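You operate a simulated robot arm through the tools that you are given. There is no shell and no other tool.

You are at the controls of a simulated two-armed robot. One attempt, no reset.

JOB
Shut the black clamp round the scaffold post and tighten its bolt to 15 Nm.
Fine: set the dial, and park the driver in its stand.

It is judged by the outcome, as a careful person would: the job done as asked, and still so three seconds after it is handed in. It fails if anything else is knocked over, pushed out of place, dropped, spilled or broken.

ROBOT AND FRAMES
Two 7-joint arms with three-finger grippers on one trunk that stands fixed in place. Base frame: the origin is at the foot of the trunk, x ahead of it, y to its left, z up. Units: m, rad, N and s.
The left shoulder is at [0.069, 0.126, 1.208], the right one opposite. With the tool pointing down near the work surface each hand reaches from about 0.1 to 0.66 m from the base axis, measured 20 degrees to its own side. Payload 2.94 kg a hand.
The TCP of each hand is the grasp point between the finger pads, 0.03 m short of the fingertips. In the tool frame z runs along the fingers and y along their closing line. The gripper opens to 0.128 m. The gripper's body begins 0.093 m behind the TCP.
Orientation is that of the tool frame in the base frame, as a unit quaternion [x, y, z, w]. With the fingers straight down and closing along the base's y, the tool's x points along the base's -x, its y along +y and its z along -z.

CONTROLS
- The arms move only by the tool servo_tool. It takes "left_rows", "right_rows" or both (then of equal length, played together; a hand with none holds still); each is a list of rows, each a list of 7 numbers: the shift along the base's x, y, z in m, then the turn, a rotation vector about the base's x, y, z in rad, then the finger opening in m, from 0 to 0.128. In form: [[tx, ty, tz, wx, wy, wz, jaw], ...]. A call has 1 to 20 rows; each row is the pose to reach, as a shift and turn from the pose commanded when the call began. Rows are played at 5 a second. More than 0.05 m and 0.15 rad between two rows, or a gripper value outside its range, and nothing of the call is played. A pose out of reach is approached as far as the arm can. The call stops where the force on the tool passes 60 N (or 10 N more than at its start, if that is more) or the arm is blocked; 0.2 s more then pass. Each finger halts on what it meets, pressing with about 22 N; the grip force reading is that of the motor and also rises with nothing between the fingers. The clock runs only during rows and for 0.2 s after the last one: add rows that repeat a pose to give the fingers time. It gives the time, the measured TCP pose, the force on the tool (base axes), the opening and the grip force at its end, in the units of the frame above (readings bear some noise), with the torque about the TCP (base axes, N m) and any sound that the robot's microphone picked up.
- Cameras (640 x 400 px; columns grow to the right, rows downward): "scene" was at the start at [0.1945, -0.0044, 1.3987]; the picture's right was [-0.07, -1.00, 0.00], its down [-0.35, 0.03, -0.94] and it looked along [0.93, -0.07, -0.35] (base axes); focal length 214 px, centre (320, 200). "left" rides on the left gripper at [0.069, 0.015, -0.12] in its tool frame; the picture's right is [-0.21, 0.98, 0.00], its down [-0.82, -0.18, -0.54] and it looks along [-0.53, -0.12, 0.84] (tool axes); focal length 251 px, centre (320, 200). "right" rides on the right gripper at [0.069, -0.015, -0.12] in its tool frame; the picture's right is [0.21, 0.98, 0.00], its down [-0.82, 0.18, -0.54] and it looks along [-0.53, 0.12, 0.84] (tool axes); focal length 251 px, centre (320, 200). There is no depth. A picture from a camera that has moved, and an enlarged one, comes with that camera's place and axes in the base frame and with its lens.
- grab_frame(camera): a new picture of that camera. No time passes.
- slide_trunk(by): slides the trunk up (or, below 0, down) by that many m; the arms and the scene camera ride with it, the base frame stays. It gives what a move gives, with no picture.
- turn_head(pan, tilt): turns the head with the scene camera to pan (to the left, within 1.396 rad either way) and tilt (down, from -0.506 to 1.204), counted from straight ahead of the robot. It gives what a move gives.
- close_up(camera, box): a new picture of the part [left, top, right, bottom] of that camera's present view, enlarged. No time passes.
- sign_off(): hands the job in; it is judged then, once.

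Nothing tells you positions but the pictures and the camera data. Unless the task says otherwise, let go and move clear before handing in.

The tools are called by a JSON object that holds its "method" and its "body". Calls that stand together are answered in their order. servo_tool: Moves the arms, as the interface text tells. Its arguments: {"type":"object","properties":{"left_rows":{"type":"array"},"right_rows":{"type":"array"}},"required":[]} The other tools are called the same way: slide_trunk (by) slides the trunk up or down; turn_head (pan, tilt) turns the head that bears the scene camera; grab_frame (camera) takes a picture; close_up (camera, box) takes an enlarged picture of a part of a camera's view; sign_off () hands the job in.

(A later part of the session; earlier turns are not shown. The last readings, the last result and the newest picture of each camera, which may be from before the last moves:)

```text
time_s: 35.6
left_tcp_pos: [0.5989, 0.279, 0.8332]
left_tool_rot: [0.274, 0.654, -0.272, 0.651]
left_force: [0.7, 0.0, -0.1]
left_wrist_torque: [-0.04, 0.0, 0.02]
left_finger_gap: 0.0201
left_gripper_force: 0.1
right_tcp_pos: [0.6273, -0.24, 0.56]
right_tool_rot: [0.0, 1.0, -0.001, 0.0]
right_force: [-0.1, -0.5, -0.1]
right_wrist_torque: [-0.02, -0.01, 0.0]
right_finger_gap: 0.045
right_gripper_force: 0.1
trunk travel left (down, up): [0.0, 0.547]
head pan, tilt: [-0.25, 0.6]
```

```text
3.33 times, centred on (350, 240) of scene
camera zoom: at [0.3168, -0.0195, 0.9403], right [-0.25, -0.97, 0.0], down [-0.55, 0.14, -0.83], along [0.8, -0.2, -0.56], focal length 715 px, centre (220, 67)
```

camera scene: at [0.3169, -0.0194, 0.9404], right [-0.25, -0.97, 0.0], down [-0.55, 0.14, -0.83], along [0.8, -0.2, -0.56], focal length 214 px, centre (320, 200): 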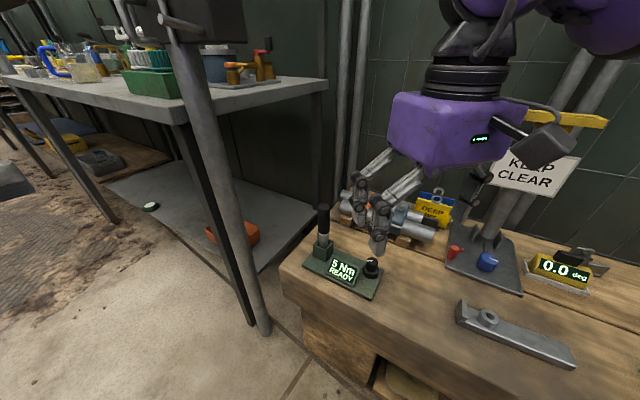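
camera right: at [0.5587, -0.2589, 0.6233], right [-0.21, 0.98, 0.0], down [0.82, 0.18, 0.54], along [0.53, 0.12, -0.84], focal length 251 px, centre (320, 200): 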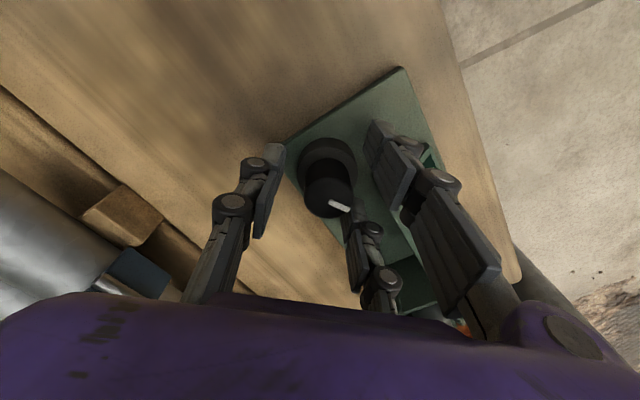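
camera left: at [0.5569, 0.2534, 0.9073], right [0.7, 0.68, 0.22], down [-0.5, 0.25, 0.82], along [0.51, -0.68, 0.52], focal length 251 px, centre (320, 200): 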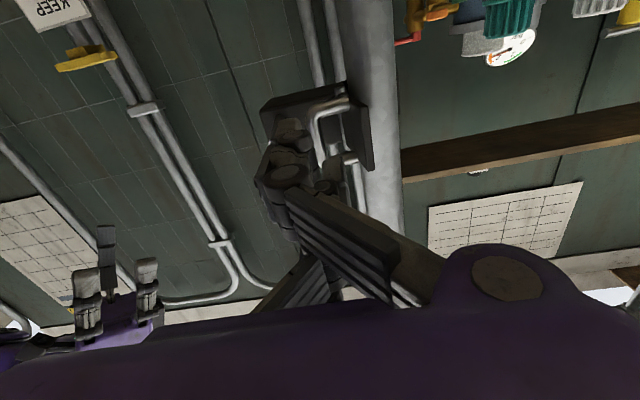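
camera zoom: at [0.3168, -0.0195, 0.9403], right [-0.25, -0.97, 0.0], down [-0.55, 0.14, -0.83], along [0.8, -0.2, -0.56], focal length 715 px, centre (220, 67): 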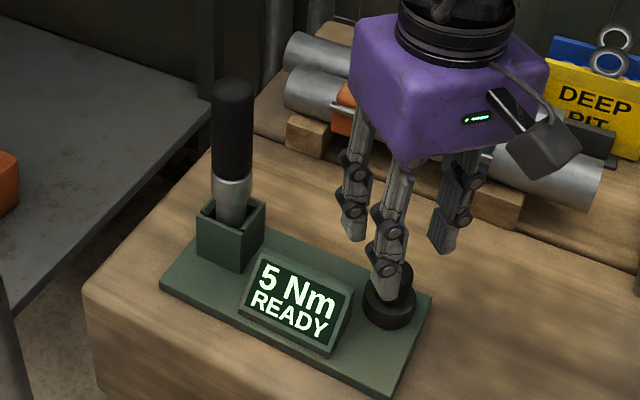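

The stand hasn't moved; the cap axis is at about (0.6275, -0.2375). I'll shift the hand so the cap lies between the thumb and the far finger, yaw slightly counter-clockwise and lower to cap height.

{"method": "servo_tool", "body": {"right_rows": [[-0.0066, 0.0011, 0, 0, 0, 0.09, 0.045], [-0.0131, 0.0002, 0, 0, 0, 0.175, 0.045], [-0.0131, 0.0002, -0.013, 0, 0, 0.175, 0.045], [-0.0131, 0.0002, -0.026, 0, 0, 0.175, 0.045], [-0.0131, 0.0002, -0.039, 0, 0, 0.175, 0.045], [-0.0131, 0.0002, -0.039, 0, 0, 0.175, 0.045]]}}

{"method": "close_up", "body": {"camera": "right", "box": [240, 100, 440, 250]}}

{"method": "close_up", "body": {"camera": "scene", "box": [300, 180, 400, 300]}}

```text
time_s: 37.0
left_tcp_pos: [0.5952, 0.2797, 0.8323]
left_tool_rot: [0.274, 0.654, -0.271, 0.651]
left_force: [-0.2, -0.4, 0.4]
left_wrist_torque: [0.02, -0.01, 0.0]
left_finger_gap: 0.0202
left_gripper_force: 0.1
right_tcp_pos: [0.6151, -0.2367, 0.5245]
right_tool_rot: [-0.088, 0.996, 0.001, 0.003]
right_force: [-5.8, 11.4, 21.6]
right_wrist_torque: [1.0, -0.13, 0.37]
right_finger_gap: 0.0586
right_gripper_force: 8.5
trunk travel left (down, up): [0.0, 0.547]
head pan, tilt: [-0.25, 0.6]
```

```text
2.67 times, centred on (340, 175) of right
camera zoom: at [0.5482, -0.2644, 0.6428], right [-0.38, 0.92, 0.0], down [0.77, 0.32, 0.55], along [0.5, 0.21, -0.84], focal length 670 px, centre (267, 267)
```

zoom: 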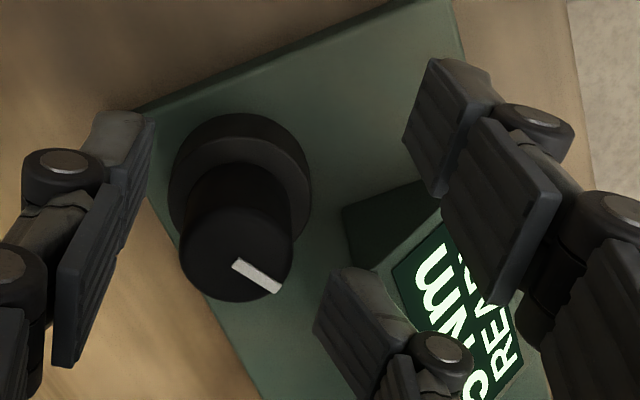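

```text
3.33 times, centred on (350, 240) of scene
camera zoom: at [0.3152, -0.0184, 0.9409], right [-0.25, -0.97, 0.0], down [-0.55, 0.14, -0.83], along [0.8, -0.2, -0.56], focal length 715 px, centre (220, 67)
```

zoom: 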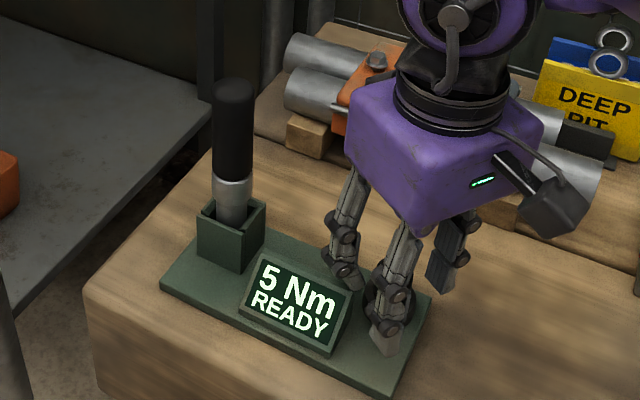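

A finger is resting on the display's edge, so I'll lift straight up and come down again with a narrower jaw and a slightly more clockwise yaw to clear it.

{"method": "servo_tool", "body": {"right_rows": [[0, 0, 0.015, 0, 0, 0, 0.045], [0, 0, 0.03, 0, 0, 0, 0.04], [0, 0.001, 0.03, 0, 0, -0.13, 0.034], [0, 0.002, 0.03, 0, 0, -0.262, 0.034], [0, 0.002, 0.03, 0, 0, -0.262, 0.034]]}}

{"method": "close_up", "body": {"camera": "right", "box": [240, 100, 440, 250]}}

{"method": "close_up", "body": {"camera": "scene", "box": [300, 180, 400, 300]}}

```text
time_s: 38.2
left_tcp_pos: [0.5975, 0.2786, 0.8322]
left_tool_rot: [0.275, 0.654, -0.273, 0.65]
left_force: [-0.5, 0.8, -0.2]
left_wrist_torque: [0.01, 0.01, 0.0]
left_finger_gap: 0.0199
left_gripper_force: 0.1
right_tcp_pos: [0.6154, -0.238, 0.5506]
right_tool_rot: [0.044, 0.999, 0.0, 0.001]
right_force: [-0.5, 0.0, -0.2]
right_wrist_torque: [-0.01, -0.03, 0.02]
right_finger_gap: 0.0339
right_gripper_force: 0.0
trunk travel left (down, up): [0.0, 0.547]
head pan, tilt: [-0.25, 0.6]
```

```text
2.67 times, centred on (340, 175) of right
camera zoom: at [0.5445, -0.2466, 0.6704], right [-0.13, 0.99, 0.0], down [0.83, 0.11, 0.54], along [0.54, 0.07, -0.84], focal length 670 px, centre (267, 267)
```

zoom: 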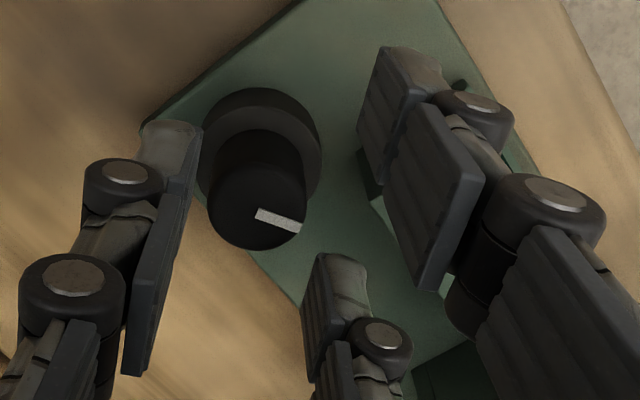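

```text
3.33 times, centred on (350, 240) of scene
camera zoom: at [0.3169, -0.0195, 0.9403], right [-0.25, -0.97, 0.0], down [-0.55, 0.14, -0.83], along [0.8, -0.2, -0.56], focal length 715 px, centre (220, 67)
```

zoom: 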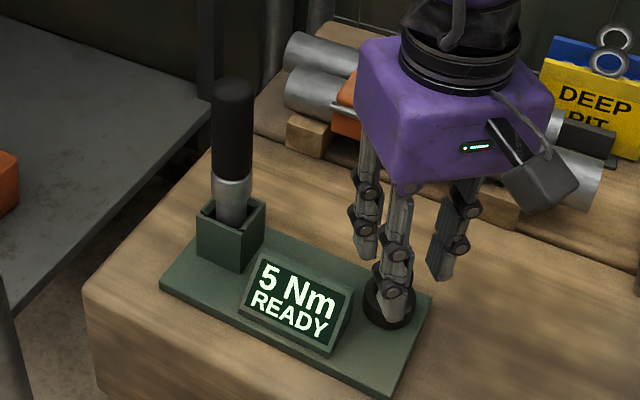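

{"method": "servo_tool", "body": {"right_rows": [[-0.001, 0.0008, -0.008, 0, 0, 0, 0.034], [-0.001, 0.0008, -0.018, 0, 0, 0, 0.034], [-0.001, 0.0008, -0.028, 0, 0, 0, 0.034], [-0.001, 0.0008, -0.028, 0, 0, 0, 0.034]]}}

{"method": "close_up", "body": {"camera": "right", "box": [240, 100, 440, 250]}}

```text
time_s: 39.2
left_tcp_pos: [0.5985, 0.2791, 0.8326]
left_tool_rot: [0.274, 0.654, -0.272, 0.65]
left_force: [-0.8, 0.1, -0.1]
left_wrist_torque: [-0.01, 0.01, 0.01]
left_finger_gap: 0.0199
left_gripper_force: 0.0
right_tcp_pos: [0.6153, -0.2375, 0.5234]
right_tool_rot: [0.044, 0.999, 0.001, 0.0]
right_force: [-0.1, -0.2, 0.5]
right_wrist_torque: [0.02, 0.02, 0.01]
right_finger_gap: 0.0342
right_gripper_force: 0.1
trunk travel left (down, up): [0.0, 0.547]
head pan, tilt: [-0.25, 0.6]
```

```text
2.67 times, centred on (340, 175) of right
camera zoom: at [0.5436, -0.2459, 0.6423], right [-0.13, 0.99, 0.0], down [0.83, 0.11, 0.54], along [0.54, 0.07, -0.84], focal length 670 px, centre (267, 267)
```

zoom: 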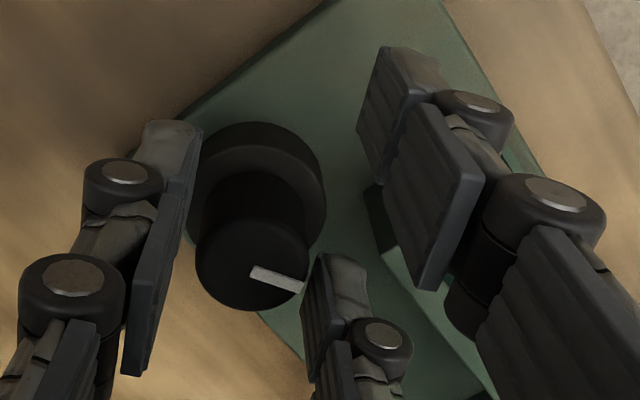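

{"method": "servo_tool", "body": {"right_rows": [[0, 0, 0, 0, 0, 0, 0.028], [0, 0, 0, 0, 0, 0, 0.022], [0, 0, 0, 0, 0, 0, 0.015], [0, 0, 0, 0, 0, 0, 0.01]]}}

{"method": "close_up", "body": {"camera": "right", "box": [240, 100, 440, 250]}}

{"method": "close_up", "body": {"camera": "scene", "box": [300, 180, 400, 300]}}

```text
time_s: 40.2
left_tcp_pos: [0.598, 0.2788, 0.8325]
left_tool_rot: [0.275, 0.655, -0.272, 0.65]
left_force: [0.2, -0.3, 0.1]
left_wrist_torque: [-0.02, -0.03, 0.0]
left_finger_gap: 0.0201
left_gripper_force: 0.0
right_tcp_pos: [0.6146, -0.2362, 0.5235]
right_tool_rot: [0.042, 0.999, 0.001, 0.0]
right_force: [1.4, 13.3, -7.3]
right_wrist_torque: [0.47, -0.02, 0.41]
right_finger_gap: 0.0246
right_gripper_force: 44.6
trunk travel left (down, up): [0.0, 0.547]
head pan, tilt: [-0.25, 0.6]
```

```text
2.67 times, centred on (340, 175) of right
camera zoom: at [0.5438, -0.245, 0.6424], right [-0.13, 0.99, 0.0], down [0.83, 0.11, 0.54], along [0.54, 0.07, -0.84], focal length 670 px, centre (267, 267)
```

zoom: 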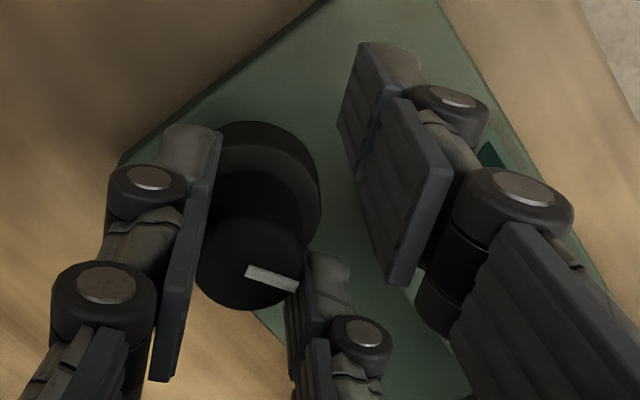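

```text
3.33 times, centred on (350, 240) of scene
camera zoom: at [0.3173, -0.0191, 0.9401], right [-0.25, -0.97, 0.0], down [-0.55, 0.14, -0.82], along [0.8, -0.2, -0.57], focal length 715 px, centre (220, 67)
```

zoom: 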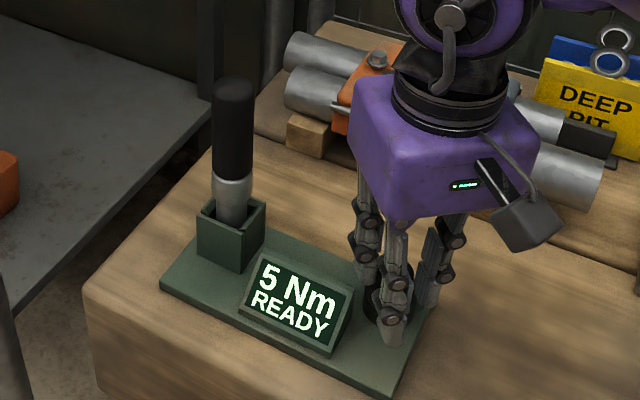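

{"method": "servo_tool", "body": {"right_rows": [[0.0001, 0.001, 0, 0, 0, -0.075, 0.01], [0.0003, 0.002, 0, 0, 0, -0.15, 0.01], [0.0006, 0.003, 0, 0, 0, -0.225, 0.01], [0.00095, 0.0039, 0, 0, 0, -0.3, 0.01]]}}

{"method": "close_up", "body": {"camera": "right", "box": [240, 100, 440, 250]}}

{"method": "close_up", "body": {"camera": "scene", "box": [300, 180, 400, 300]}}

```text
time_s: 41.2
left_tcp_pos: [0.598, 0.279, 0.8312]
left_tool_rot: [0.274, 0.654, -0.272, 0.65]
left_force: [0.4, -0.4, 1.0]
left_wrist_torque: [-0.04, 0.01, 0.04]
left_finger_gap: 0.02
left_gripper_force: 0.1
right_tcp_pos: [0.617, -0.2325, 0.5243]
right_tool_rot: [0.192, 0.981, 0.002, 0.002]
right_force: [-0.5, 26.1, -3.0]
right_wrist_torque: [0.76, 0.06, 0.69]
right_finger_gap: 0.0255
right_gripper_force: 35.8
trunk travel left (down, up): [0.0, 0.547]
head pan, tilt: [-0.25, 0.6]
```

```text
2.67 times, centred on (340, 175) of right
camera zoom: at [0.5457, -0.2198, 0.6435], right [0.17, 0.99, 0.0], down [0.83, -0.14, 0.54], along [0.54, -0.09, -0.84], focal length 670 px, centre (267, 267)
```

zoom: 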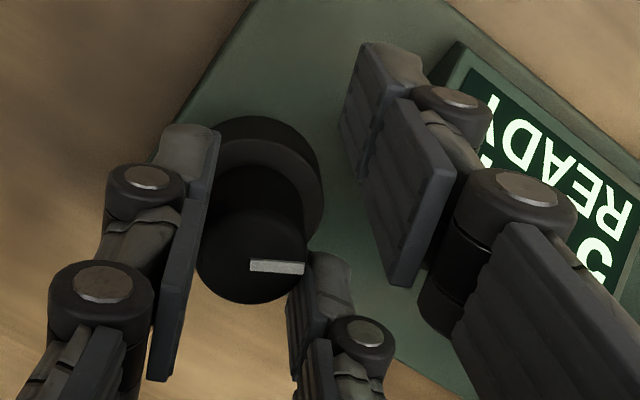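

```text
3.33 times, centred on (350, 240) of scene
camera zoom: at [0.3171, -0.0184, 0.9403], right [-0.25, -0.97, 0.0], down [-0.55, 0.14, -0.83], along [0.8, -0.2, -0.56], focal length 715 px, centre (220, 67)
```

zoom: 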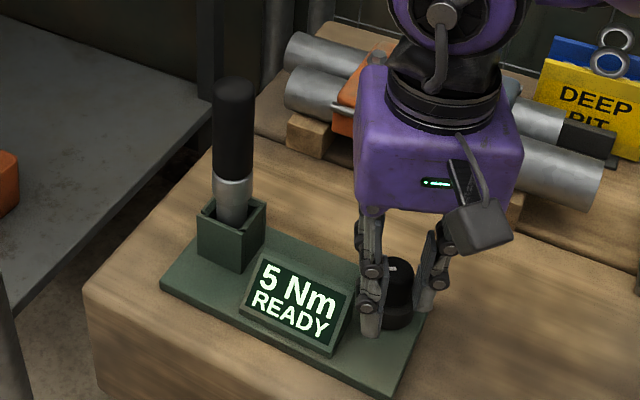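

{"method": "servo_tool", "body": {"right_rows": [[-0.0003, -0.001, 0, 0, 0, 0.075, 0.01], [-0.0006, -0.002, 0, 0, 0, 0.15, 0.01], [-0.0008, -0.003, 0, 0, 0, 0.225, 0.01], [-0.00095, -0.0039, 0, 0, 0, 0.3, 0.01]]}}

{"method": "close_up", "body": {"camera": "right", "box": [240, 100, 440, 250]}}

{"method": "close_up", "body": {"camera": "scene", "box": [300, 180, 400, 300]}}

```text
time_s: 42.2
left_tcp_pos: [0.5976, 0.2794, 0.8332]
left_tool_rot: [0.274, 0.654, -0.272, 0.651]
left_force: [0.8, -0.3, 0.2]
left_wrist_torque: [0.0, -0.01, 0.02]
left_finger_gap: 0.0202
left_gripper_force: 0.2
right_tcp_pos: [0.6152, -0.236, 0.5249]
right_tool_rot: [0.042, 0.999, -0.001, 0.004]
right_force: [5.4, 16.4, 7.7]
right_wrist_torque: [0.5, -0.33, 0.27]
right_finger_gap: 0.0254
right_gripper_force: 44.4
trunk travel left (down, up): [0.0, 0.547]
head pan, tilt: [-0.25, 0.6]
```

```text
2.67 times, centred on (340, 175) of right
camera zoom: at [0.544, -0.2456, 0.6434], right [-0.13, 0.99, 0.0], down [0.83, 0.11, 0.55], along [0.54, 0.07, -0.84], focal length 670 px, centre (267, 267)
```

zoom: 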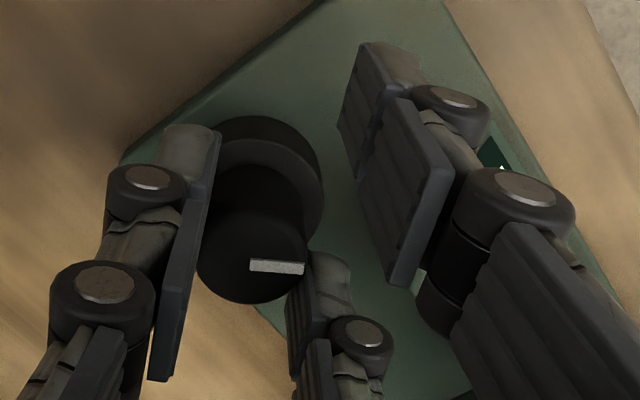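

```text
3.33 times, centred on (350, 240) of scene
camera zoom: at [0.3166, -0.0186, 0.9404], right [-0.25, -0.97, 0.0], down [-0.55, 0.14, -0.83], along [0.8, -0.2, -0.56], focal length 715 px, centre (220, 67)
```

zoom: 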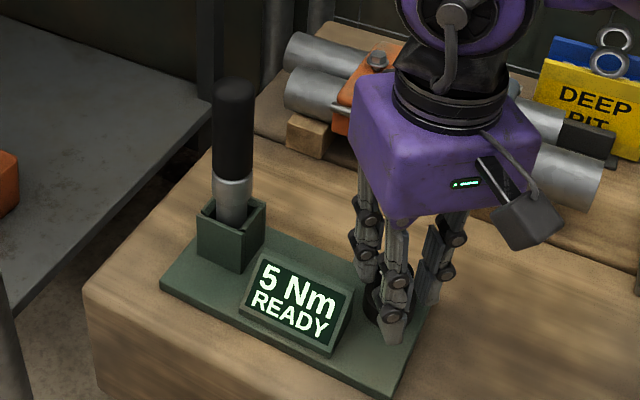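

The cap follows counter-clockwise: it turned about 17° with the hand, while clockwise just slips. I'll keep turning counter-clockwise and watch the display.

{"method": "servo_tool", "body": {"right_rows": [[0, -0.001, 0, 0, 0, 0.075, 0.01], [0, -0.002, 0, 0, 0, 0.15, 0.01], [0.0001, -0.003, 0, 0, 0, 0.225, 0.01], [0.00025, -0.004, 0, 0, 0, 0.3, 0.01]]}}

{"method": "close_up", "body": {"camera": "right", "box": [240, 100, 440, 250]}}

{"method": "close_up", "body": {"camera": "scene", "box": [300, 180, 400, 300]}}

```text
time_s: 43.2
left_tcp_pos: [0.5978, 0.2793, 0.8325]
left_tool_rot: [0.274, 0.654, -0.272, 0.65]
left_force: [0.6, -0.4, -0.6]
left_wrist_torque: [0.0, 0.03, 0.0]
left_finger_gap: 0.0199
left_gripper_force: 0.0
right_tcp_pos: [0.6156, -0.2405, 0.5241]
right_tool_rot: [-0.106, 0.994, -0.001, 0.001]
right_force: [13.4, 5.2, 19.3]
right_wrist_torque: [0.27, -0.58, 0.05]
right_finger_gap: 0.0253
right_gripper_force: 45.0
trunk travel left (down, up): [0.0, 0.547]
head pan, tilt: [-0.25, 0.6]
```

```text
2.67 times, centred on (340, 175) of right
camera zoom: at [0.55, -0.2703, 0.6435], right [-0.42, 0.91, 0.0], down [0.76, 0.35, 0.54], along [0.5, 0.22, -0.84], focal length 670 px, centre (267, 267)
```

zoom: 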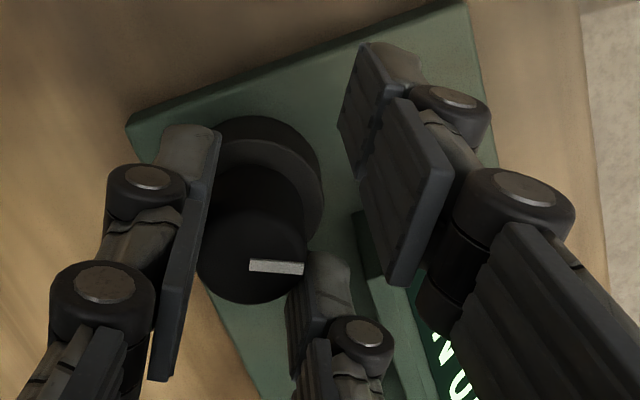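

```text
3.33 times, centred on (350, 240) of scene
camera zoom: at [0.3163, -0.0188, 0.9405], right [-0.25, -0.97, 0.0], down [-0.55, 0.14, -0.83], along [0.8, -0.2, -0.56], focal length 715 px, centre (220, 67)
```

zoom: 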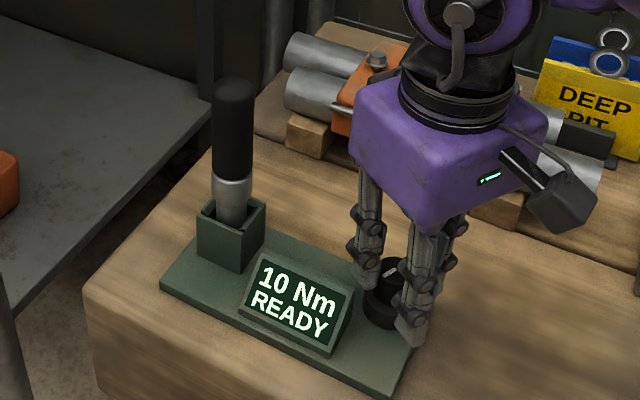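

The display now reads 10 Nm, so counter-clockwise raises it at roughly 35° per step. I'll turn further toward 15.

{"method": "servo_tool", "body": {"right_rows": [[0.0003, -0.001, 0.001, 0, 0, 0.075, 0.01], [0.00055, -0.002, 0.001, 0, 0, 0.15, 0.01], [0.001, -0.003, 0.001, 0, 0, 0.225, 0.01], [0.00145, -0.0038, 0.001, 0, 0, 0.3, 0.01]]}}

{"method": "close_up", "body": {"camera": "right", "box": [240, 100, 440, 250]}}

{"method": "close_up", "body": {"camera": "scene", "box": [300, 180, 400, 300]}}

```text
time_s: 44.2
left_tcp_pos: [0.5979, 0.2779, 0.8334]
left_tool_rot: [0.274, 0.654, -0.272, 0.65]
left_force: [0.7, 0.6, -0.5]
left_wrist_torque: [-0.02, 0.04, 0.04]
left_finger_gap: 0.0199
left_gripper_force: 0.2
right_tcp_pos: [0.6174, -0.2468, 0.5255]
right_tool_rot: [-0.254, 0.967, 0.0, 0.001]
right_force: [20.8, -4.7, 13.1]
right_wrist_torque: [0.04, -0.81, -0.19]
right_finger_gap: 0.0253
right_gripper_force: 45.3
trunk travel left (down, up): [0.0, 0.547]
head pan, tilt: [-0.25, 0.6]
```

```text
2.67 times, centred on (340, 175) of right
camera zoom: at [0.5633, -0.2926, 0.6437], right [-0.67, 0.75, 0.0], down [0.63, 0.56, 0.54], along [0.41, 0.36, -0.84], focal length 670 px, centre (267, 267)
```

zoom: 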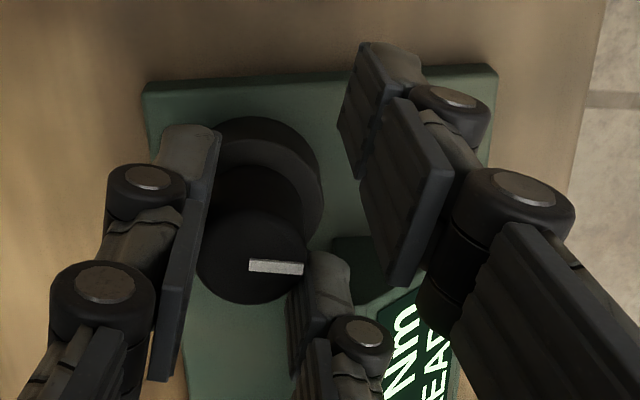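

```text
3.33 times, centred on (350, 240) of scene
camera zoom: at [0.317, -0.0194, 0.9403], right [-0.25, -0.97, 0.0], down [-0.55, 0.14, -0.83], along [0.8, -0.2, -0.56], focal length 715 px, centre (220, 67)
```

zoom: 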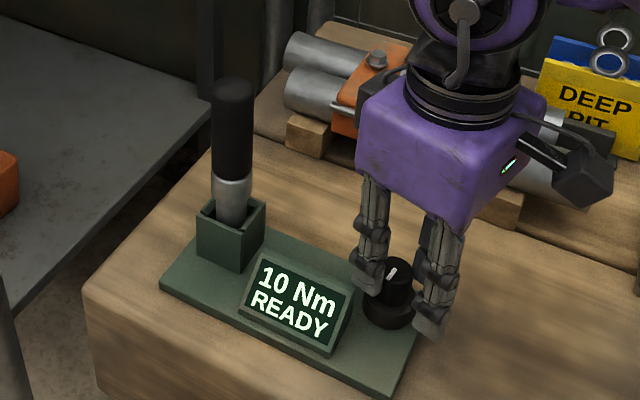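

{"method": "servo_tool", "body": {"right_rows": [[0.0005, -0.0008, 0, 0, 0, 0.07, 0.01], [0.0011, -0.0017, 0, 0, 0, 0.15, 0.01], [0.0011, -0.0017, 0, 0, 0, 0.15, 0.01]]}}

{"method": "close_up", "body": {"camera": "right", "box": [240, 100, 440, 250]}}

{"method": "close_up", "body": {"camera": "scene", "box": [300, 180, 400, 300]}}

```text
time_s: 45.0
left_tcp_pos: [0.5982, 0.2782, 0.8327]
left_tool_rot: [0.274, 0.654, -0.272, 0.65]
left_force: [0.3, -0.4, 0.1]
left_wrist_torque: [-0.01, 0.0, -0.01]
left_finger_gap: 0.02
left_gripper_force: 0.1
right_tcp_pos: [0.6179, -0.2479, 0.5247]
right_tool_rot: [-0.325, 0.946, 0.0, 0.002]
right_force: [21.6, -9.3, 14.5]
right_wrist_torque: [-0.14, -0.69, -0.34]
right_finger_gap: 0.025
right_gripper_force: 45.0
trunk travel left (down, up): [0.0, 0.547]
head pan, tilt: [-0.25, 0.6]
```

```text
2.67 times, centred on (340, 175) of right
camera zoom: at [0.5721, -0.302, 0.6437], right [-0.77, 0.64, 0.0], down [0.54, 0.65, 0.54], along [0.35, 0.42, -0.84], focal length 670 px, centre (267, 267)
```

zoom: 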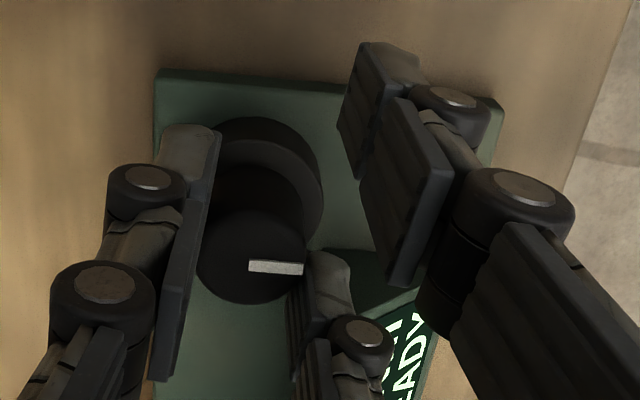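

```text
3.33 times, centred on (350, 240) of scene
camera zoom: at [0.3169, -0.0196, 0.9403], right [-0.25, -0.97, 0.0], down [-0.55, 0.14, -0.83], along [0.8, -0.2, -0.56], focal length 715 px, centre (220, 67)
```

zoom: 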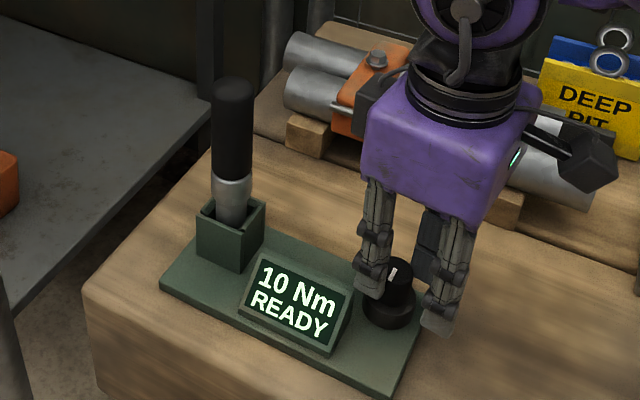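

Still 10 at about 60° of turn, and the finger is now close against the display corner. I'll release, rise, swing the hand back clockwise and take a fresh bite.

{"method": "servo_tool", "body": {"right_rows": [[0, 0, 0.002, 0, 0, 0, 0.03], [0, 0, 0.018, 0, 0, 0, 0.034], [0, 0, 0.035, 0, 0, 0, 0.034], [-0.0003, 0.002, 0.035, 0, 0, -0.145, 0.034], [-0.0007, 0.004, 0.035, 0, 0, -0.29, 0.034], [-0.0011, 0.006, 0.035, 0, 0, -0.435, 0.034], [-0.0015, 0.008, 0.035, 0, 0, -0.58, 0.034], [-0.0018, 0.0105, 0.035, 0, 0, -0.725, 0.034], [-0.0022, 0.013, 0.035, 0, 0, -0.87, 0.034], [-0.0026, 0.0151, 0.035, 0, 0, -1.01, 0.034], [-0.0026, 0.0151, 0.035, 0, 0, -1.01, 0.034]]}}

{"method": "close_up", "body": {"camera": "right", "box": [240, 100, 440, 250]}}

{"method": "close_up", "body": {"camera": "scene", "box": [300, 180, 400, 300]}}

```text
time_s: 47.4
left_tcp_pos: [0.5981, 0.2786, 0.832]
left_tool_rot: [0.275, 0.654, -0.272, 0.65]
left_force: [-0.4, -1.0, -0.9]
left_wrist_torque: [0.04, -0.03, 0.0]
left_finger_gap: 0.0203
left_gripper_force: 0.1
right_tcp_pos: [0.6145, -0.2329, 0.5597]
right_tool_rot: [0.174, 0.985, 0.0, 0.0]
right_force: [-0.4, 0.7, -1.0]
right_wrist_torque: [-0.04, 0.0, 0.05]
right_finger_gap: 0.0341
right_gripper_force: 0.0
trunk travel left (down, up): [0.0, 0.547]
head pan, tilt: [-0.25, 0.6]
```

```text
2.67 times, centred on (340, 175) of right
camera zoom: at [0.5434, -0.2218, 0.6783], right [0.13, 0.99, 0.0], down [0.83, -0.11, 0.54], along [0.54, -0.07, -0.84], focal length 670 px, centre (267, 267)
```

zoom: 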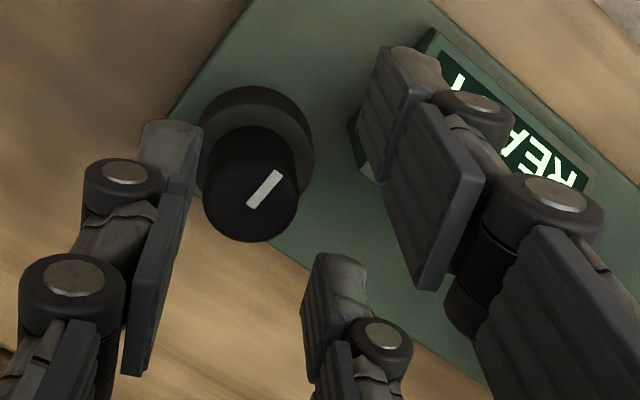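

```text
3.33 times, centred on (350, 240) of scene
camera zoom: at [0.3169, -0.0195, 0.9403], right [-0.25, -0.97, 0.0], down [-0.55, 0.14, -0.83], along [0.8, -0.2, -0.56], focal length 715 px, centre (220, 67)
```

zoom: 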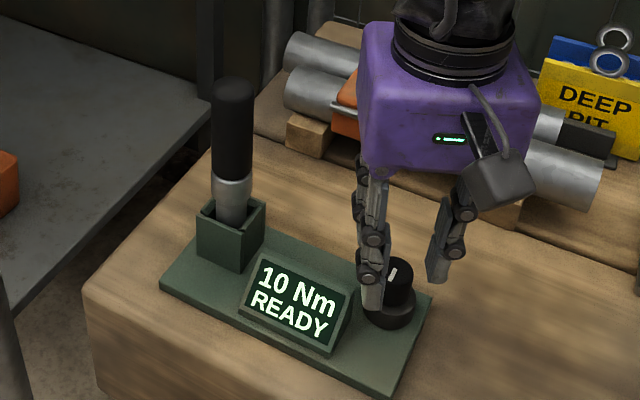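

{"method": "servo_tool", "body": {"right_rows": [[0.0015, -0.0005, -0.012, 0, 0, 0, 0.034], [0.0015, -0.0005, -0.024, 0, 0, 0, 0.034], [0.0015, -0.0005, -0.036, 0, 0, 0, 0.034], [0.0015, -0.0005, -0.036, 0, 0, 0, 0.034]]}}

{"method": "close_up", "body": {"camera": "right", "box": [240, 100, 440, 250]}}

```text
time_s: 48.4
left_tcp_pos: [0.5975, 0.2788, 0.8321]
left_tool_rot: [0.274, 0.654, -0.272, 0.65]
left_force: [0.9, -0.4, -1.0]
left_wrist_torque: [-0.01, 0.04, -0.01]
left_finger_gap: 0.0198
left_gripper_force: 0.0
right_tcp_pos: [0.6165, -0.2302, 0.5224]
right_tool_rot: [0.173, 0.985, 0.001, 0.0]
right_force: [-0.8, -0.5, 0.4]
right_wrist_torque: [-0.02, 0.0, -0.04]
right_finger_gap: 0.0343
right_gripper_force: 0.0
trunk travel left (down, up): [0.0, 0.547]
head pan, tilt: [-0.25, 0.6]
```

```text
2.67 times, centred on (340, 175) of right
camera zoom: at [0.5454, -0.2222, 0.6417], right [0.13, 0.99, 0.0], down [0.83, -0.11, 0.54], along [0.54, -0.07, -0.84], focal length 670 px, centre (267, 267)
```

zoom: 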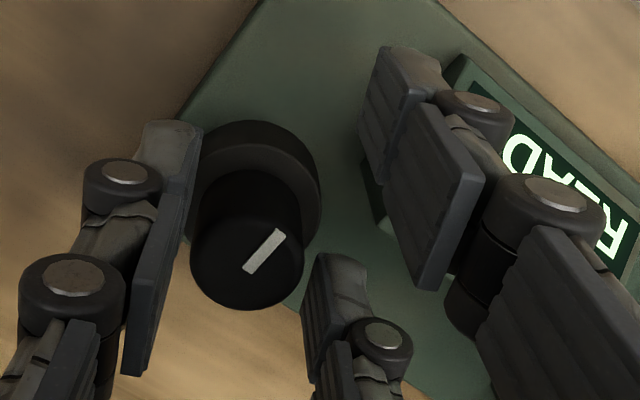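

{"method": "servo_tool", "body": {"right_rows": [[-0.0003, -0.0009, 0, 0, 0, 0, 0.03], [-0.0003, -0.0009, 0, 0, 0, 0, 0.02], [-0.0003, -0.0009, 0, 0, 0, 0, 0.01], [-0.0003, -0.0009, 0, 0, 0, 0, 0.01]]}}

```text
time_s: 49.4
left_tcp_pos: [0.5986, 0.279, 0.8315]
left_tool_rot: [0.276, 0.654, -0.273, 0.649]
left_force: [-0.4, -0.6, 0.5]
left_wrist_torque: [0.0, 0.03, 0.0]
left_finger_gap: 0.0199
left_gripper_force: 0.0
right_tcp_pos: [0.6168, -0.2333, 0.5228]
right_tool_rot: [0.172, 0.985, 0.0, -0.001]
right_force: [0.6, 7.4, -4.9]
right_wrist_torque: [0.32, -0.04, 0.14]
right_finger_gap: 0.0252
right_gripper_force: 45.2
trunk travel left (down, up): [0.0, 0.547]
head pan, tilt: [-0.25, 0.6]
```

{"method": "servo_tool", "body": {"right_rows": [[-0.0003, -0.0009, 0, 0, 0, 0.07, 0.01], [-0.0005, -0.002, 0, 0, 0, 0.15, 0.01], [-0.0005, -0.002, 0, 0, 0, 0.15, 0.01]]}}

{"method": "close_up", "body": {"camera": "scene", "box": [300, 180, 400, 300]}}

{"method": "close_up", "body": {"camera": "right", "box": [240, 100, 440, 250]}}

```text
time_s: 50.2
left_tcp_pos: [0.5978, 0.278, 0.832]
left_tool_rot: [0.275, 0.654, -0.272, 0.65]
left_force: [-0.4, 1.0, -0.5]
left_wrist_torque: [0.01, -0.04, 0.02]
left_finger_gap: 0.0201
left_gripper_force: 0.1
right_tcp_pos: [0.6145, -0.2343, 0.5223]
right_tool_rot: [0.098, 0.995, 0.0, 0.0]
right_force: [2.4, 12.5, -6.6]
right_wrist_torque: [0.4, 0.06, 0.2]
right_finger_gap: 0.0251
right_gripper_force: 44.4
trunk travel left (down, up): [0.0, 0.547]
head pan, tilt: [-0.25, 0.6]
```

```text
3.33 times, centred on (350, 240) of scene
camera zoom: at [0.3174, -0.0191, 0.9401], right [-0.25, -0.97, 0.0], down [-0.55, 0.14, -0.82], along [0.8, -0.2, -0.57], focal length 715 px, centre (220, 67)
```

zoom: 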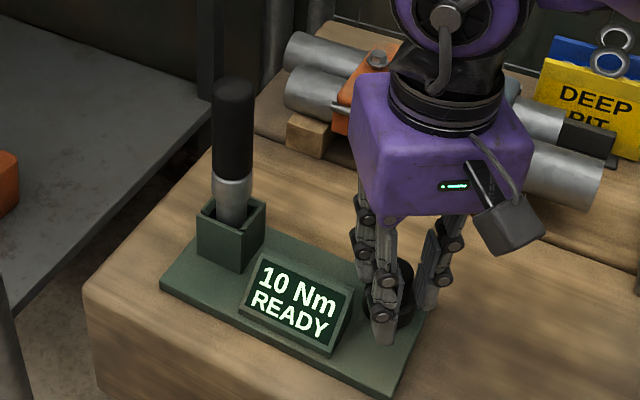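

```text
2.67 times, centred on (340, 175) of right
camera zoom: at [0.5439, -0.2355, 0.642], right [-0.02, 1.0, 0.0], down [0.84, 0.02, 0.54], along [0.54, 0.01, -0.84], focal length 670 px, centre (267, 267)
```

zoom: 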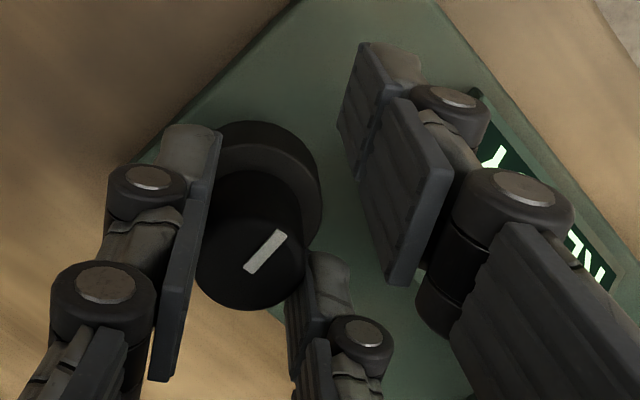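

{"method": "servo_tool", "body": {"right_rows": [[-0.0002, -0.001, 0, 0, 0, 0.075, 0.01], [-0.0003, -0.0019, 0, 0, 0, 0.15, 0.01], [-0.0003, -0.0019, 0, 0, 0, 0.15, 0.01]]}}

{"method": "close_up", "body": {"camera": "scene", "box": [300, 180, 400, 300]}}

```text
time_s: 51.0
left_tcp_pos: [0.5987, 0.2789, 0.8321]
left_tool_rot: [0.275, 0.655, -0.272, 0.65]
left_force: [0.2, -0.8, 1.0]
left_wrist_torque: [0.0, 0.01, -0.01]
left_finger_gap: 0.0198
left_gripper_force: 0.0
right_tcp_pos: [0.6145, -0.2369, 0.5231]
right_tool_rot: [0.023, 1.0, 0.0, 0.0]
right_force: [-1.9, 11.1, -5.9]
right_wrist_torque: [0.35, 0.18, 0.2]
right_finger_gap: 0.0251
right_gripper_force: 44.6
trunk travel left (down, up): [0.0, 0.547]
head pan, tilt: [-0.25, 0.6]
```

```text
3.33 times, centred on (350, 240) of scene
camera zoom: at [0.3172, -0.0192, 0.9402], right [-0.25, -0.97, 0.0], down [-0.55, 0.14, -0.82], along [0.8, -0.2, -0.57], focal length 715 px, centre (220, 67)
```

zoom: 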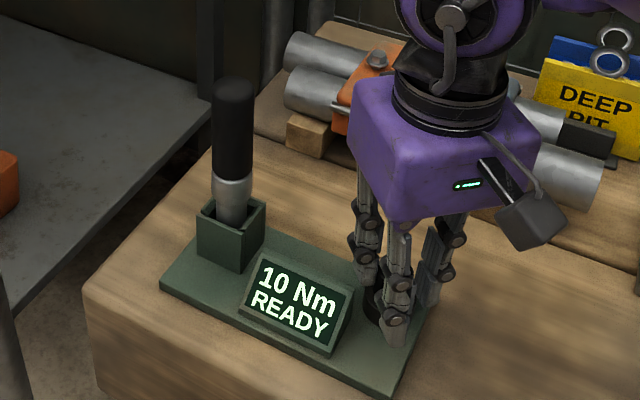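

{"method": "servo_tool", "body": {"right_rows": [[0, -0.001, 0, 0, 0, 0.075, 0.01], [0.0001, -0.002, 0, 0, 0, 0.15, 0.01], [0.0001, -0.002, 0, 0, 0, 0.15, 0.01]]}}

{"method": "close_up", "body": {"camera": "scene", "box": [300, 180, 400, 300]}}

{"method": "close_up", "body": {"camera": "right", "box": [240, 100, 440, 250]}}

```text
time_s: 51.8
left_tcp_pos: [0.5987, 0.2793, 0.8326]
left_tool_rot: [0.275, 0.655, -0.272, 0.65]
left_force: [-0.6, -0.3, 0.5]
left_wrist_torque: [-0.01, -0.03, -0.02]
left_finger_gap: 0.0198
left_gripper_force: 0.0
right_tcp_pos: [0.6159, -0.2399, 0.5234]
right_tool_rot: [-0.052, 0.999, -0.001, -0.001]
right_force: [-4.4, 8.4, -4.6]
right_wrist_torque: [0.21, 0.28, 0.14]
right_finger_gap: 0.0249
right_gripper_force: 45.1
trunk travel left (down, up): [0.0, 0.547]
head pan, tilt: [-0.25, 0.6]
```

```text
3.33 times, centred on (350, 240) of scene
camera zoom: at [0.3169, -0.0192, 0.9403], right [-0.25, -0.97, 0.0], down [-0.55, 0.14, -0.83], along [0.8, -0.2, -0.56], focal length 715 px, centre (220, 67)
```

zoom: 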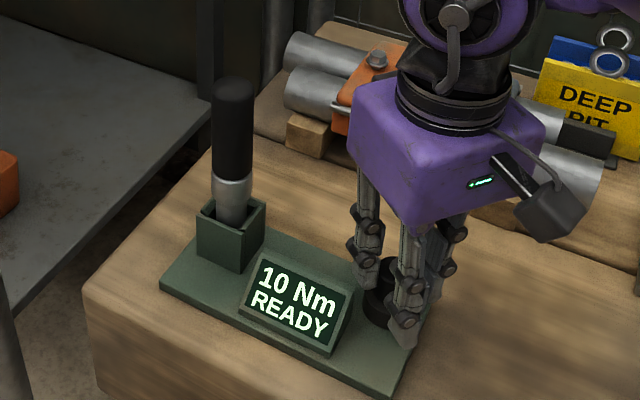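

```text
2.67 times, centred on (340, 175) of right
camera zoom: at [0.547, -0.2611, 0.6421], right [-0.31, 0.95, 0.0], down [0.8, 0.27, 0.54], along [0.51, 0.17, -0.84], focal length 670 px, centre (267, 267)
```

zoom: 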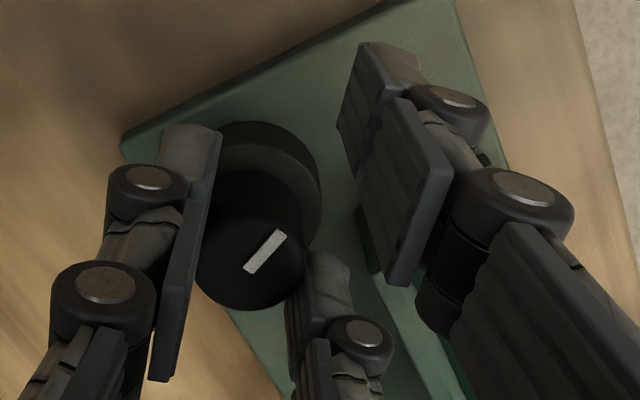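

{"method": "servo_tool", "body": {"right_rows": [[0.0002, -0.001, 0, 0, 0, 0.075, 0.01], [0.0003, -0.002, 0, 0, 0, 0.15, 0.01], [0.0003, -0.002, 0, 0, 0, 0.15, 0.01]]}}

{"method": "close_up", "body": {"camera": "scene", "box": [300, 180, 400, 300]}}

```text
time_s: 52.6
left_tcp_pos: [0.5969, 0.2783, 0.8321]
left_tool_rot: [0.274, 0.654, -0.272, 0.651]
left_force: [0.4, -0.9, -0.4]
left_wrist_torque: [-0.04, -0.02, -0.04]
left_finger_gap: 0.0197
left_gripper_force: 0.2
right_tcp_pos: [0.6148, -0.2416, 0.5225]
right_tool_rot: [-0.126, 0.992, 0.0, -0.001]
right_force: [-6.1, 2.7, -4.2]
right_wrist_torque: [-0.03, 0.24, 0.07]
right_finger_gap: 0.0249
right_gripper_force: 45.3
trunk travel left (down, up): [0.0, 0.547]
head pan, tilt: [-0.25, 0.6]
```

```text
3.33 times, centred on (350, 240) of scene
camera zoom: at [0.3168, -0.0195, 0.9403], right [-0.25, -0.97, 0.0], down [-0.55, 0.14, -0.83], along [0.8, -0.2, -0.56], focal length 715 px, centre (220, 67)
```

zoom: 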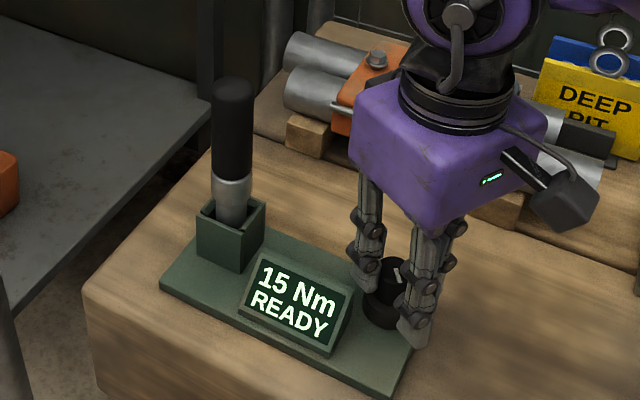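

It reads 15 Nm. I'll turn a little further so it sits safely inside that step, then let go and rise.

{"method": "servo_tool", "body": {"right_rows": [[0.0003, -0.001, 0, 0, 0, 0.075, 0.01], [0.0006, -0.002, 0, 0, 0, 0.14, 0.01], [0.0006, -0.002, 0, 0, 0, 0.14, 0.01], [0.0006, -0.002, 0.002, 0, 0, 0.14, 0.03], [0.0006, -0.002, 0.015, 0, 0, 0.14, 0.034], [0.0006, -0.002, 0.035, 0, 0, 0.14, 0.034], [0.0006, -0.002, 0.07, 0, 0, 0.14, 0.04]]}}

{"method": "close_up", "body": {"camera": "scene", "box": [300, 180, 400, 300]}}

{"method": "grab_frame", "body": {"camera": "right"}}

```text
time_s: 54.2
left_tcp_pos: [0.5971, 0.2784, 0.8326]
left_tool_rot: [0.274, 0.655, -0.271, 0.65]
left_force: [-0.1, -0.6, -0.2]
left_wrist_torque: [-0.02, 0.02, 0.01]
left_finger_gap: 0.0198
left_gripper_force: 0.1
right_tcp_pos: [0.6159, -0.2433, 0.5926]
right_tool_rot: [-0.196, 0.981, 0.0, -0.001]
right_force: [0.5, 1.0, 0.3]
right_wrist_torque: [0.0, -0.02, 0.03]
right_finger_gap: 0.0399
right_gripper_force: 0.1
trunk travel left (down, up): [0.0, 0.547]
head pan, tilt: [-0.25, 0.6]
```

```text
3.33 times, centred on (350, 240) of scene
camera zoom: at [0.3167, -0.0194, 0.9404], right [-0.25, -0.97, 0.0], down [-0.55, 0.14, -0.83], along [0.8, -0.2, -0.56], focal length 715 px, centre (220, 67)
```

zoom: 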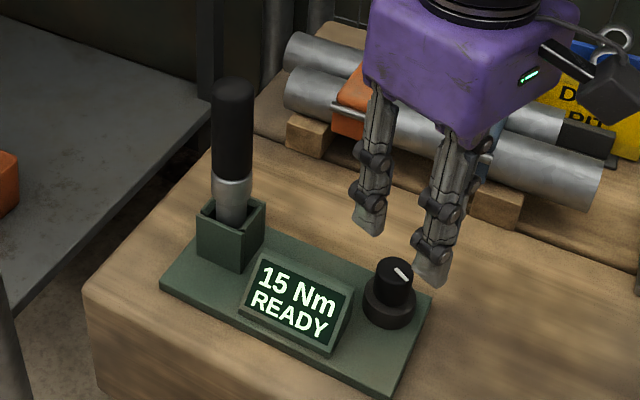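

```text
taken
camera right: at [0.557, -0.2833, 0.7118], right [-0.57, 0.82, 0.0], down [0.69, 0.48, 0.54], along [0.44, 0.31, -0.84], focal length 251 px, centre (320, 200)
```

right: 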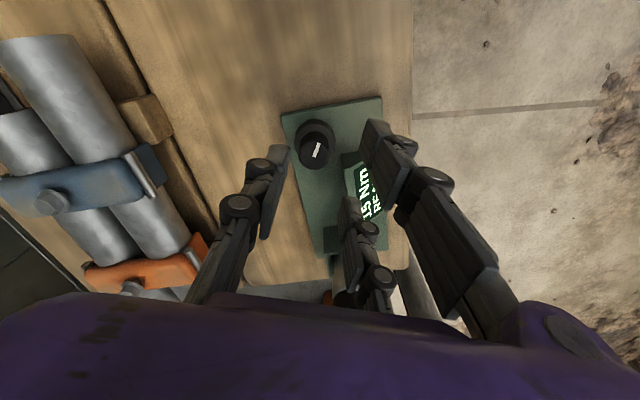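

The dial is set at 15 Nm and the hand is clear. Next I'll pull the right hand up and back, square its yaw and pitch it level to take the driver by its handle at about (0.718, -0.130, 0.605).

{"method": "servo_tool", "body": {"right_rows": [[0, 0, 0.04, 0, 0, 0, 0.06], [-0.02, 0.02, 0.075, 0, 0, -0.13, 0.07], [-0.05, 0.04, 0.1, 0, 0, -0.26, 0.07], [-0.08, 0.07, 0.12, 0, 0, -0.395, 0.07], [-0.1, 0.1, 0.13, 0, 0, -0.395, 0.07]]}}

{"method": "servo_tool", "body": {"right_rows": [[0.0, 0.003, -0.01, 0, -0.143, 0, 0.07], [0.0, 0.006, -0.02, 0, -0.286, 0, 0.07], [0.0, 0.009, -0.03, 0, -0.428, 0, 0.07], [0.005, 0.01, -0.04, 0, -0.571, 0, 0.07], [0.01, 0.01, -0.05, 0, -0.714, 0, 0.07], [0.02, 0.01, -0.06, 0, -0.857, 0, 0.07], [0.03, 0.01, -0.07, 0, -1.0, 0, 0.07], [0.04, 0.01, -0.08, 0, -1.142, 0, 0.07], [0.05, 0.01, -0.09, 0, -1.285, 0, 0.07], [0.06, 0.01, -0.1, 0, -1.428, 0, 0.07], [0.07, 0.01, -0.11, 0, -1.571, 0, 0.07], [0.07, 0.01, -0.11, 0, -1.571, 0, 0.07]]}}

{"method": "grab_frame", "body": {"camera": "right"}}

{"method": "grab_frame", "body": {"camera": "scene"}}

```text
time_s: 55.4
left_tcp_pos: [0.5978, 0.279, 0.8326]
left_tool_rot: [0.275, 0.654, -0.273, 0.65]
left_force: [-0.2, -0.8, -0.3]
left_wrist_torque: [0.01, 0.02, 0.01]
left_finger_gap: 0.02
left_gripper_force: 0.1
right_tcp_pos: [0.516, -0.1442, 0.7224]
right_tool_rot: [0.002, 1.0, 0.001, 0.0]
right_force: [-0.2, 0.4, 0.6]
right_wrist_torque: [-0.02, -0.02, -0.02]
right_finger_gap: 0.07
right_gripper_force: 0.0
trunk travel left (down, up): [0.0, 0.547]
head pan, tilt: [-0.25, 0.6]
```

```text
time_s: 58.0
left_tcp_pos: [0.596, 0.2796, 0.8336]
left_tool_rot: [0.274, 0.654, -0.271, 0.651]
left_force: [-1.0, -0.6, 0.4]
left_wrist_torque: [0.03, 0.04, 0.01]
left_finger_gap: 0.0199
left_gripper_force: 0.1
right_tcp_pos: [0.6625, -0.1169, 0.7692]
right_tool_rot: [0.016, 0.734, -0.014, 0.679]
right_force: [-0.9, -0.1, 0.0]
right_wrist_torque: [0.0, 0.05, -0.02]
right_finger_gap: 0.0701
right_gripper_force: 0.0
right hand out of reach, approached as far as the arm can: row 4, 5, 6, 7, 8, 9, 10, 11, 12
trunk travel left (down, up): [0.0, 0.547]
head pan, tilt: [-0.25, 0.6]
```

```text
taken
camera right: at [0.5375, -0.1258, 0.7085], right [0.02, 0.98, -0.21], down [-0.47, 0.2, 0.86], along [0.88, 0.08, 0.46], focal length 251 px, centre (320, 200)
```

right: 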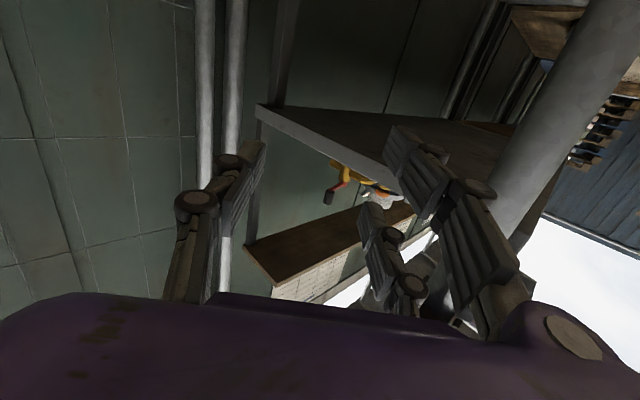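

```text
taken
camera scene: at [0.3151, -0.0189, 0.941], right [-0.25, -0.97, 0.0], down [-0.55, 0.14, -0.83], along [0.8, -0.2, -0.56], focal length 214 px, centre (320, 200)
```

scene: 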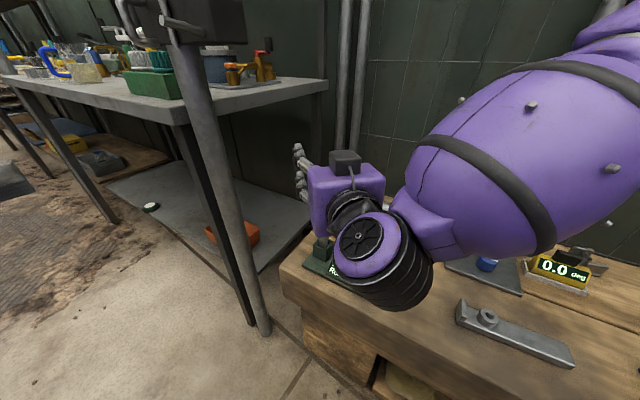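

Level is out of reach that close in, but about 30° below level should work: the handle then still lies flat against the pads. I'll pitch the hand down to 60° and move to a pre-grasp point short of the driver.

{"method": "servo_tool", "body": {"right_rows": [[-0.005, -0.004, -0.02, 0, 0.09, 0, 0.07], [-0.01, -0.008, -0.04, 0, 0.18, 0, 0.07], [-0.02, -0.012, -0.06, 0, 0.27, 0, 0.07], [-0.03, -0.013, -0.085, 0, 0.36, 0, 0.07], [-0.0315, -0.013, -0.11, 0, 0.445, 0, 0.07], [-0.0315, -0.013, -0.119, 0, 0.445, 0, 0.07], [-0.0315, -0.013, -0.119, 0, 0.445, 0, 0.07]]}}

{"method": "grab_frame", "body": {"camera": "right"}}

{"method": "grab_frame", "body": {"camera": "scene"}}

```text
time_s: 59.6
left_tcp_pos: [0.5986, 0.2798, 0.8322]
left_tool_rot: [0.275, 0.654, -0.272, 0.65]
left_force: [0.2, -0.2, -0.3]
left_wrist_torque: [0.03, 0.01, 0.01]
left_finger_gap: 0.0201
left_gripper_force: 0.0
right_tcp_pos: [0.6324, -0.1313, 0.6474]
right_tool_rot: [0.012, 0.866, -0.017, 0.499]
right_force: [-0.5, 0.9, -0.1]
right_wrist_torque: [-0.02, 0.0, -0.01]
right_finger_gap: 0.0699
right_gripper_force: 0.0
right hand out of reach, approached as far as the arm can: row 3, 4
trunk travel left (down, up): [0.0, 0.547]
head pan, tilt: [-0.25, 0.6]
```

```text
taken
camera right: at [0.4934, -0.1408, 0.6471], right [-0.07, 0.98, -0.2], down [-0.05, 0.2, 0.98], along [1.0, 0.08, 0.03], focal length 251 px, centre (320, 200)
```

right: 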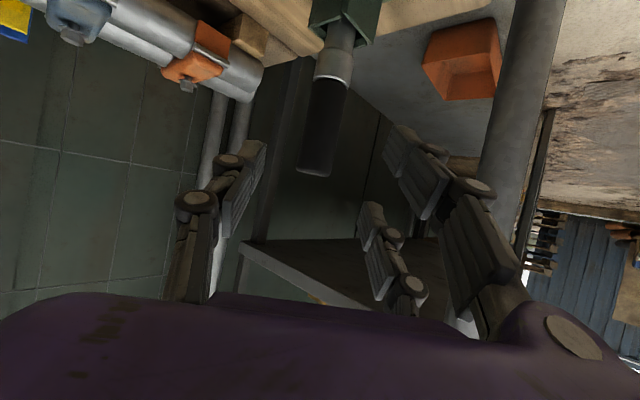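

```text
taken
camera scene: at [0.3169, -0.0194, 0.9403], right [-0.25, -0.97, 0.0], down [-0.55, 0.14, -0.83], along [0.8, -0.2, -0.56], focal length 214 px, centre (320, 200)
```

scene: 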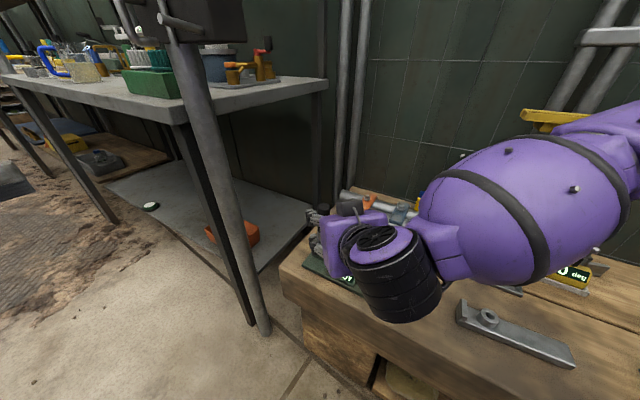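

{"method": "close_up", "body": {"camera": "right", "box": [230, 0, 430, 200]}}

```text
2.00 times, centred on (330, 100) of right
camera zoom: at [0.4934, -0.1408, 0.6471], right [-0.07, 0.98, -0.2], down [-0.05, 0.2, 0.98], along [1.0, 0.08, 0.03], focal length 503 px, centre (300, 400)
```

zoom: 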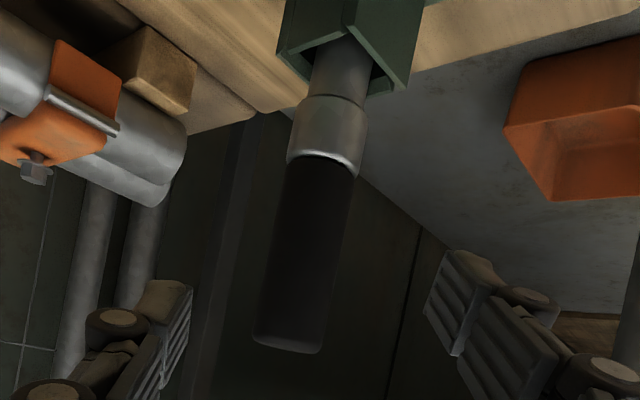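

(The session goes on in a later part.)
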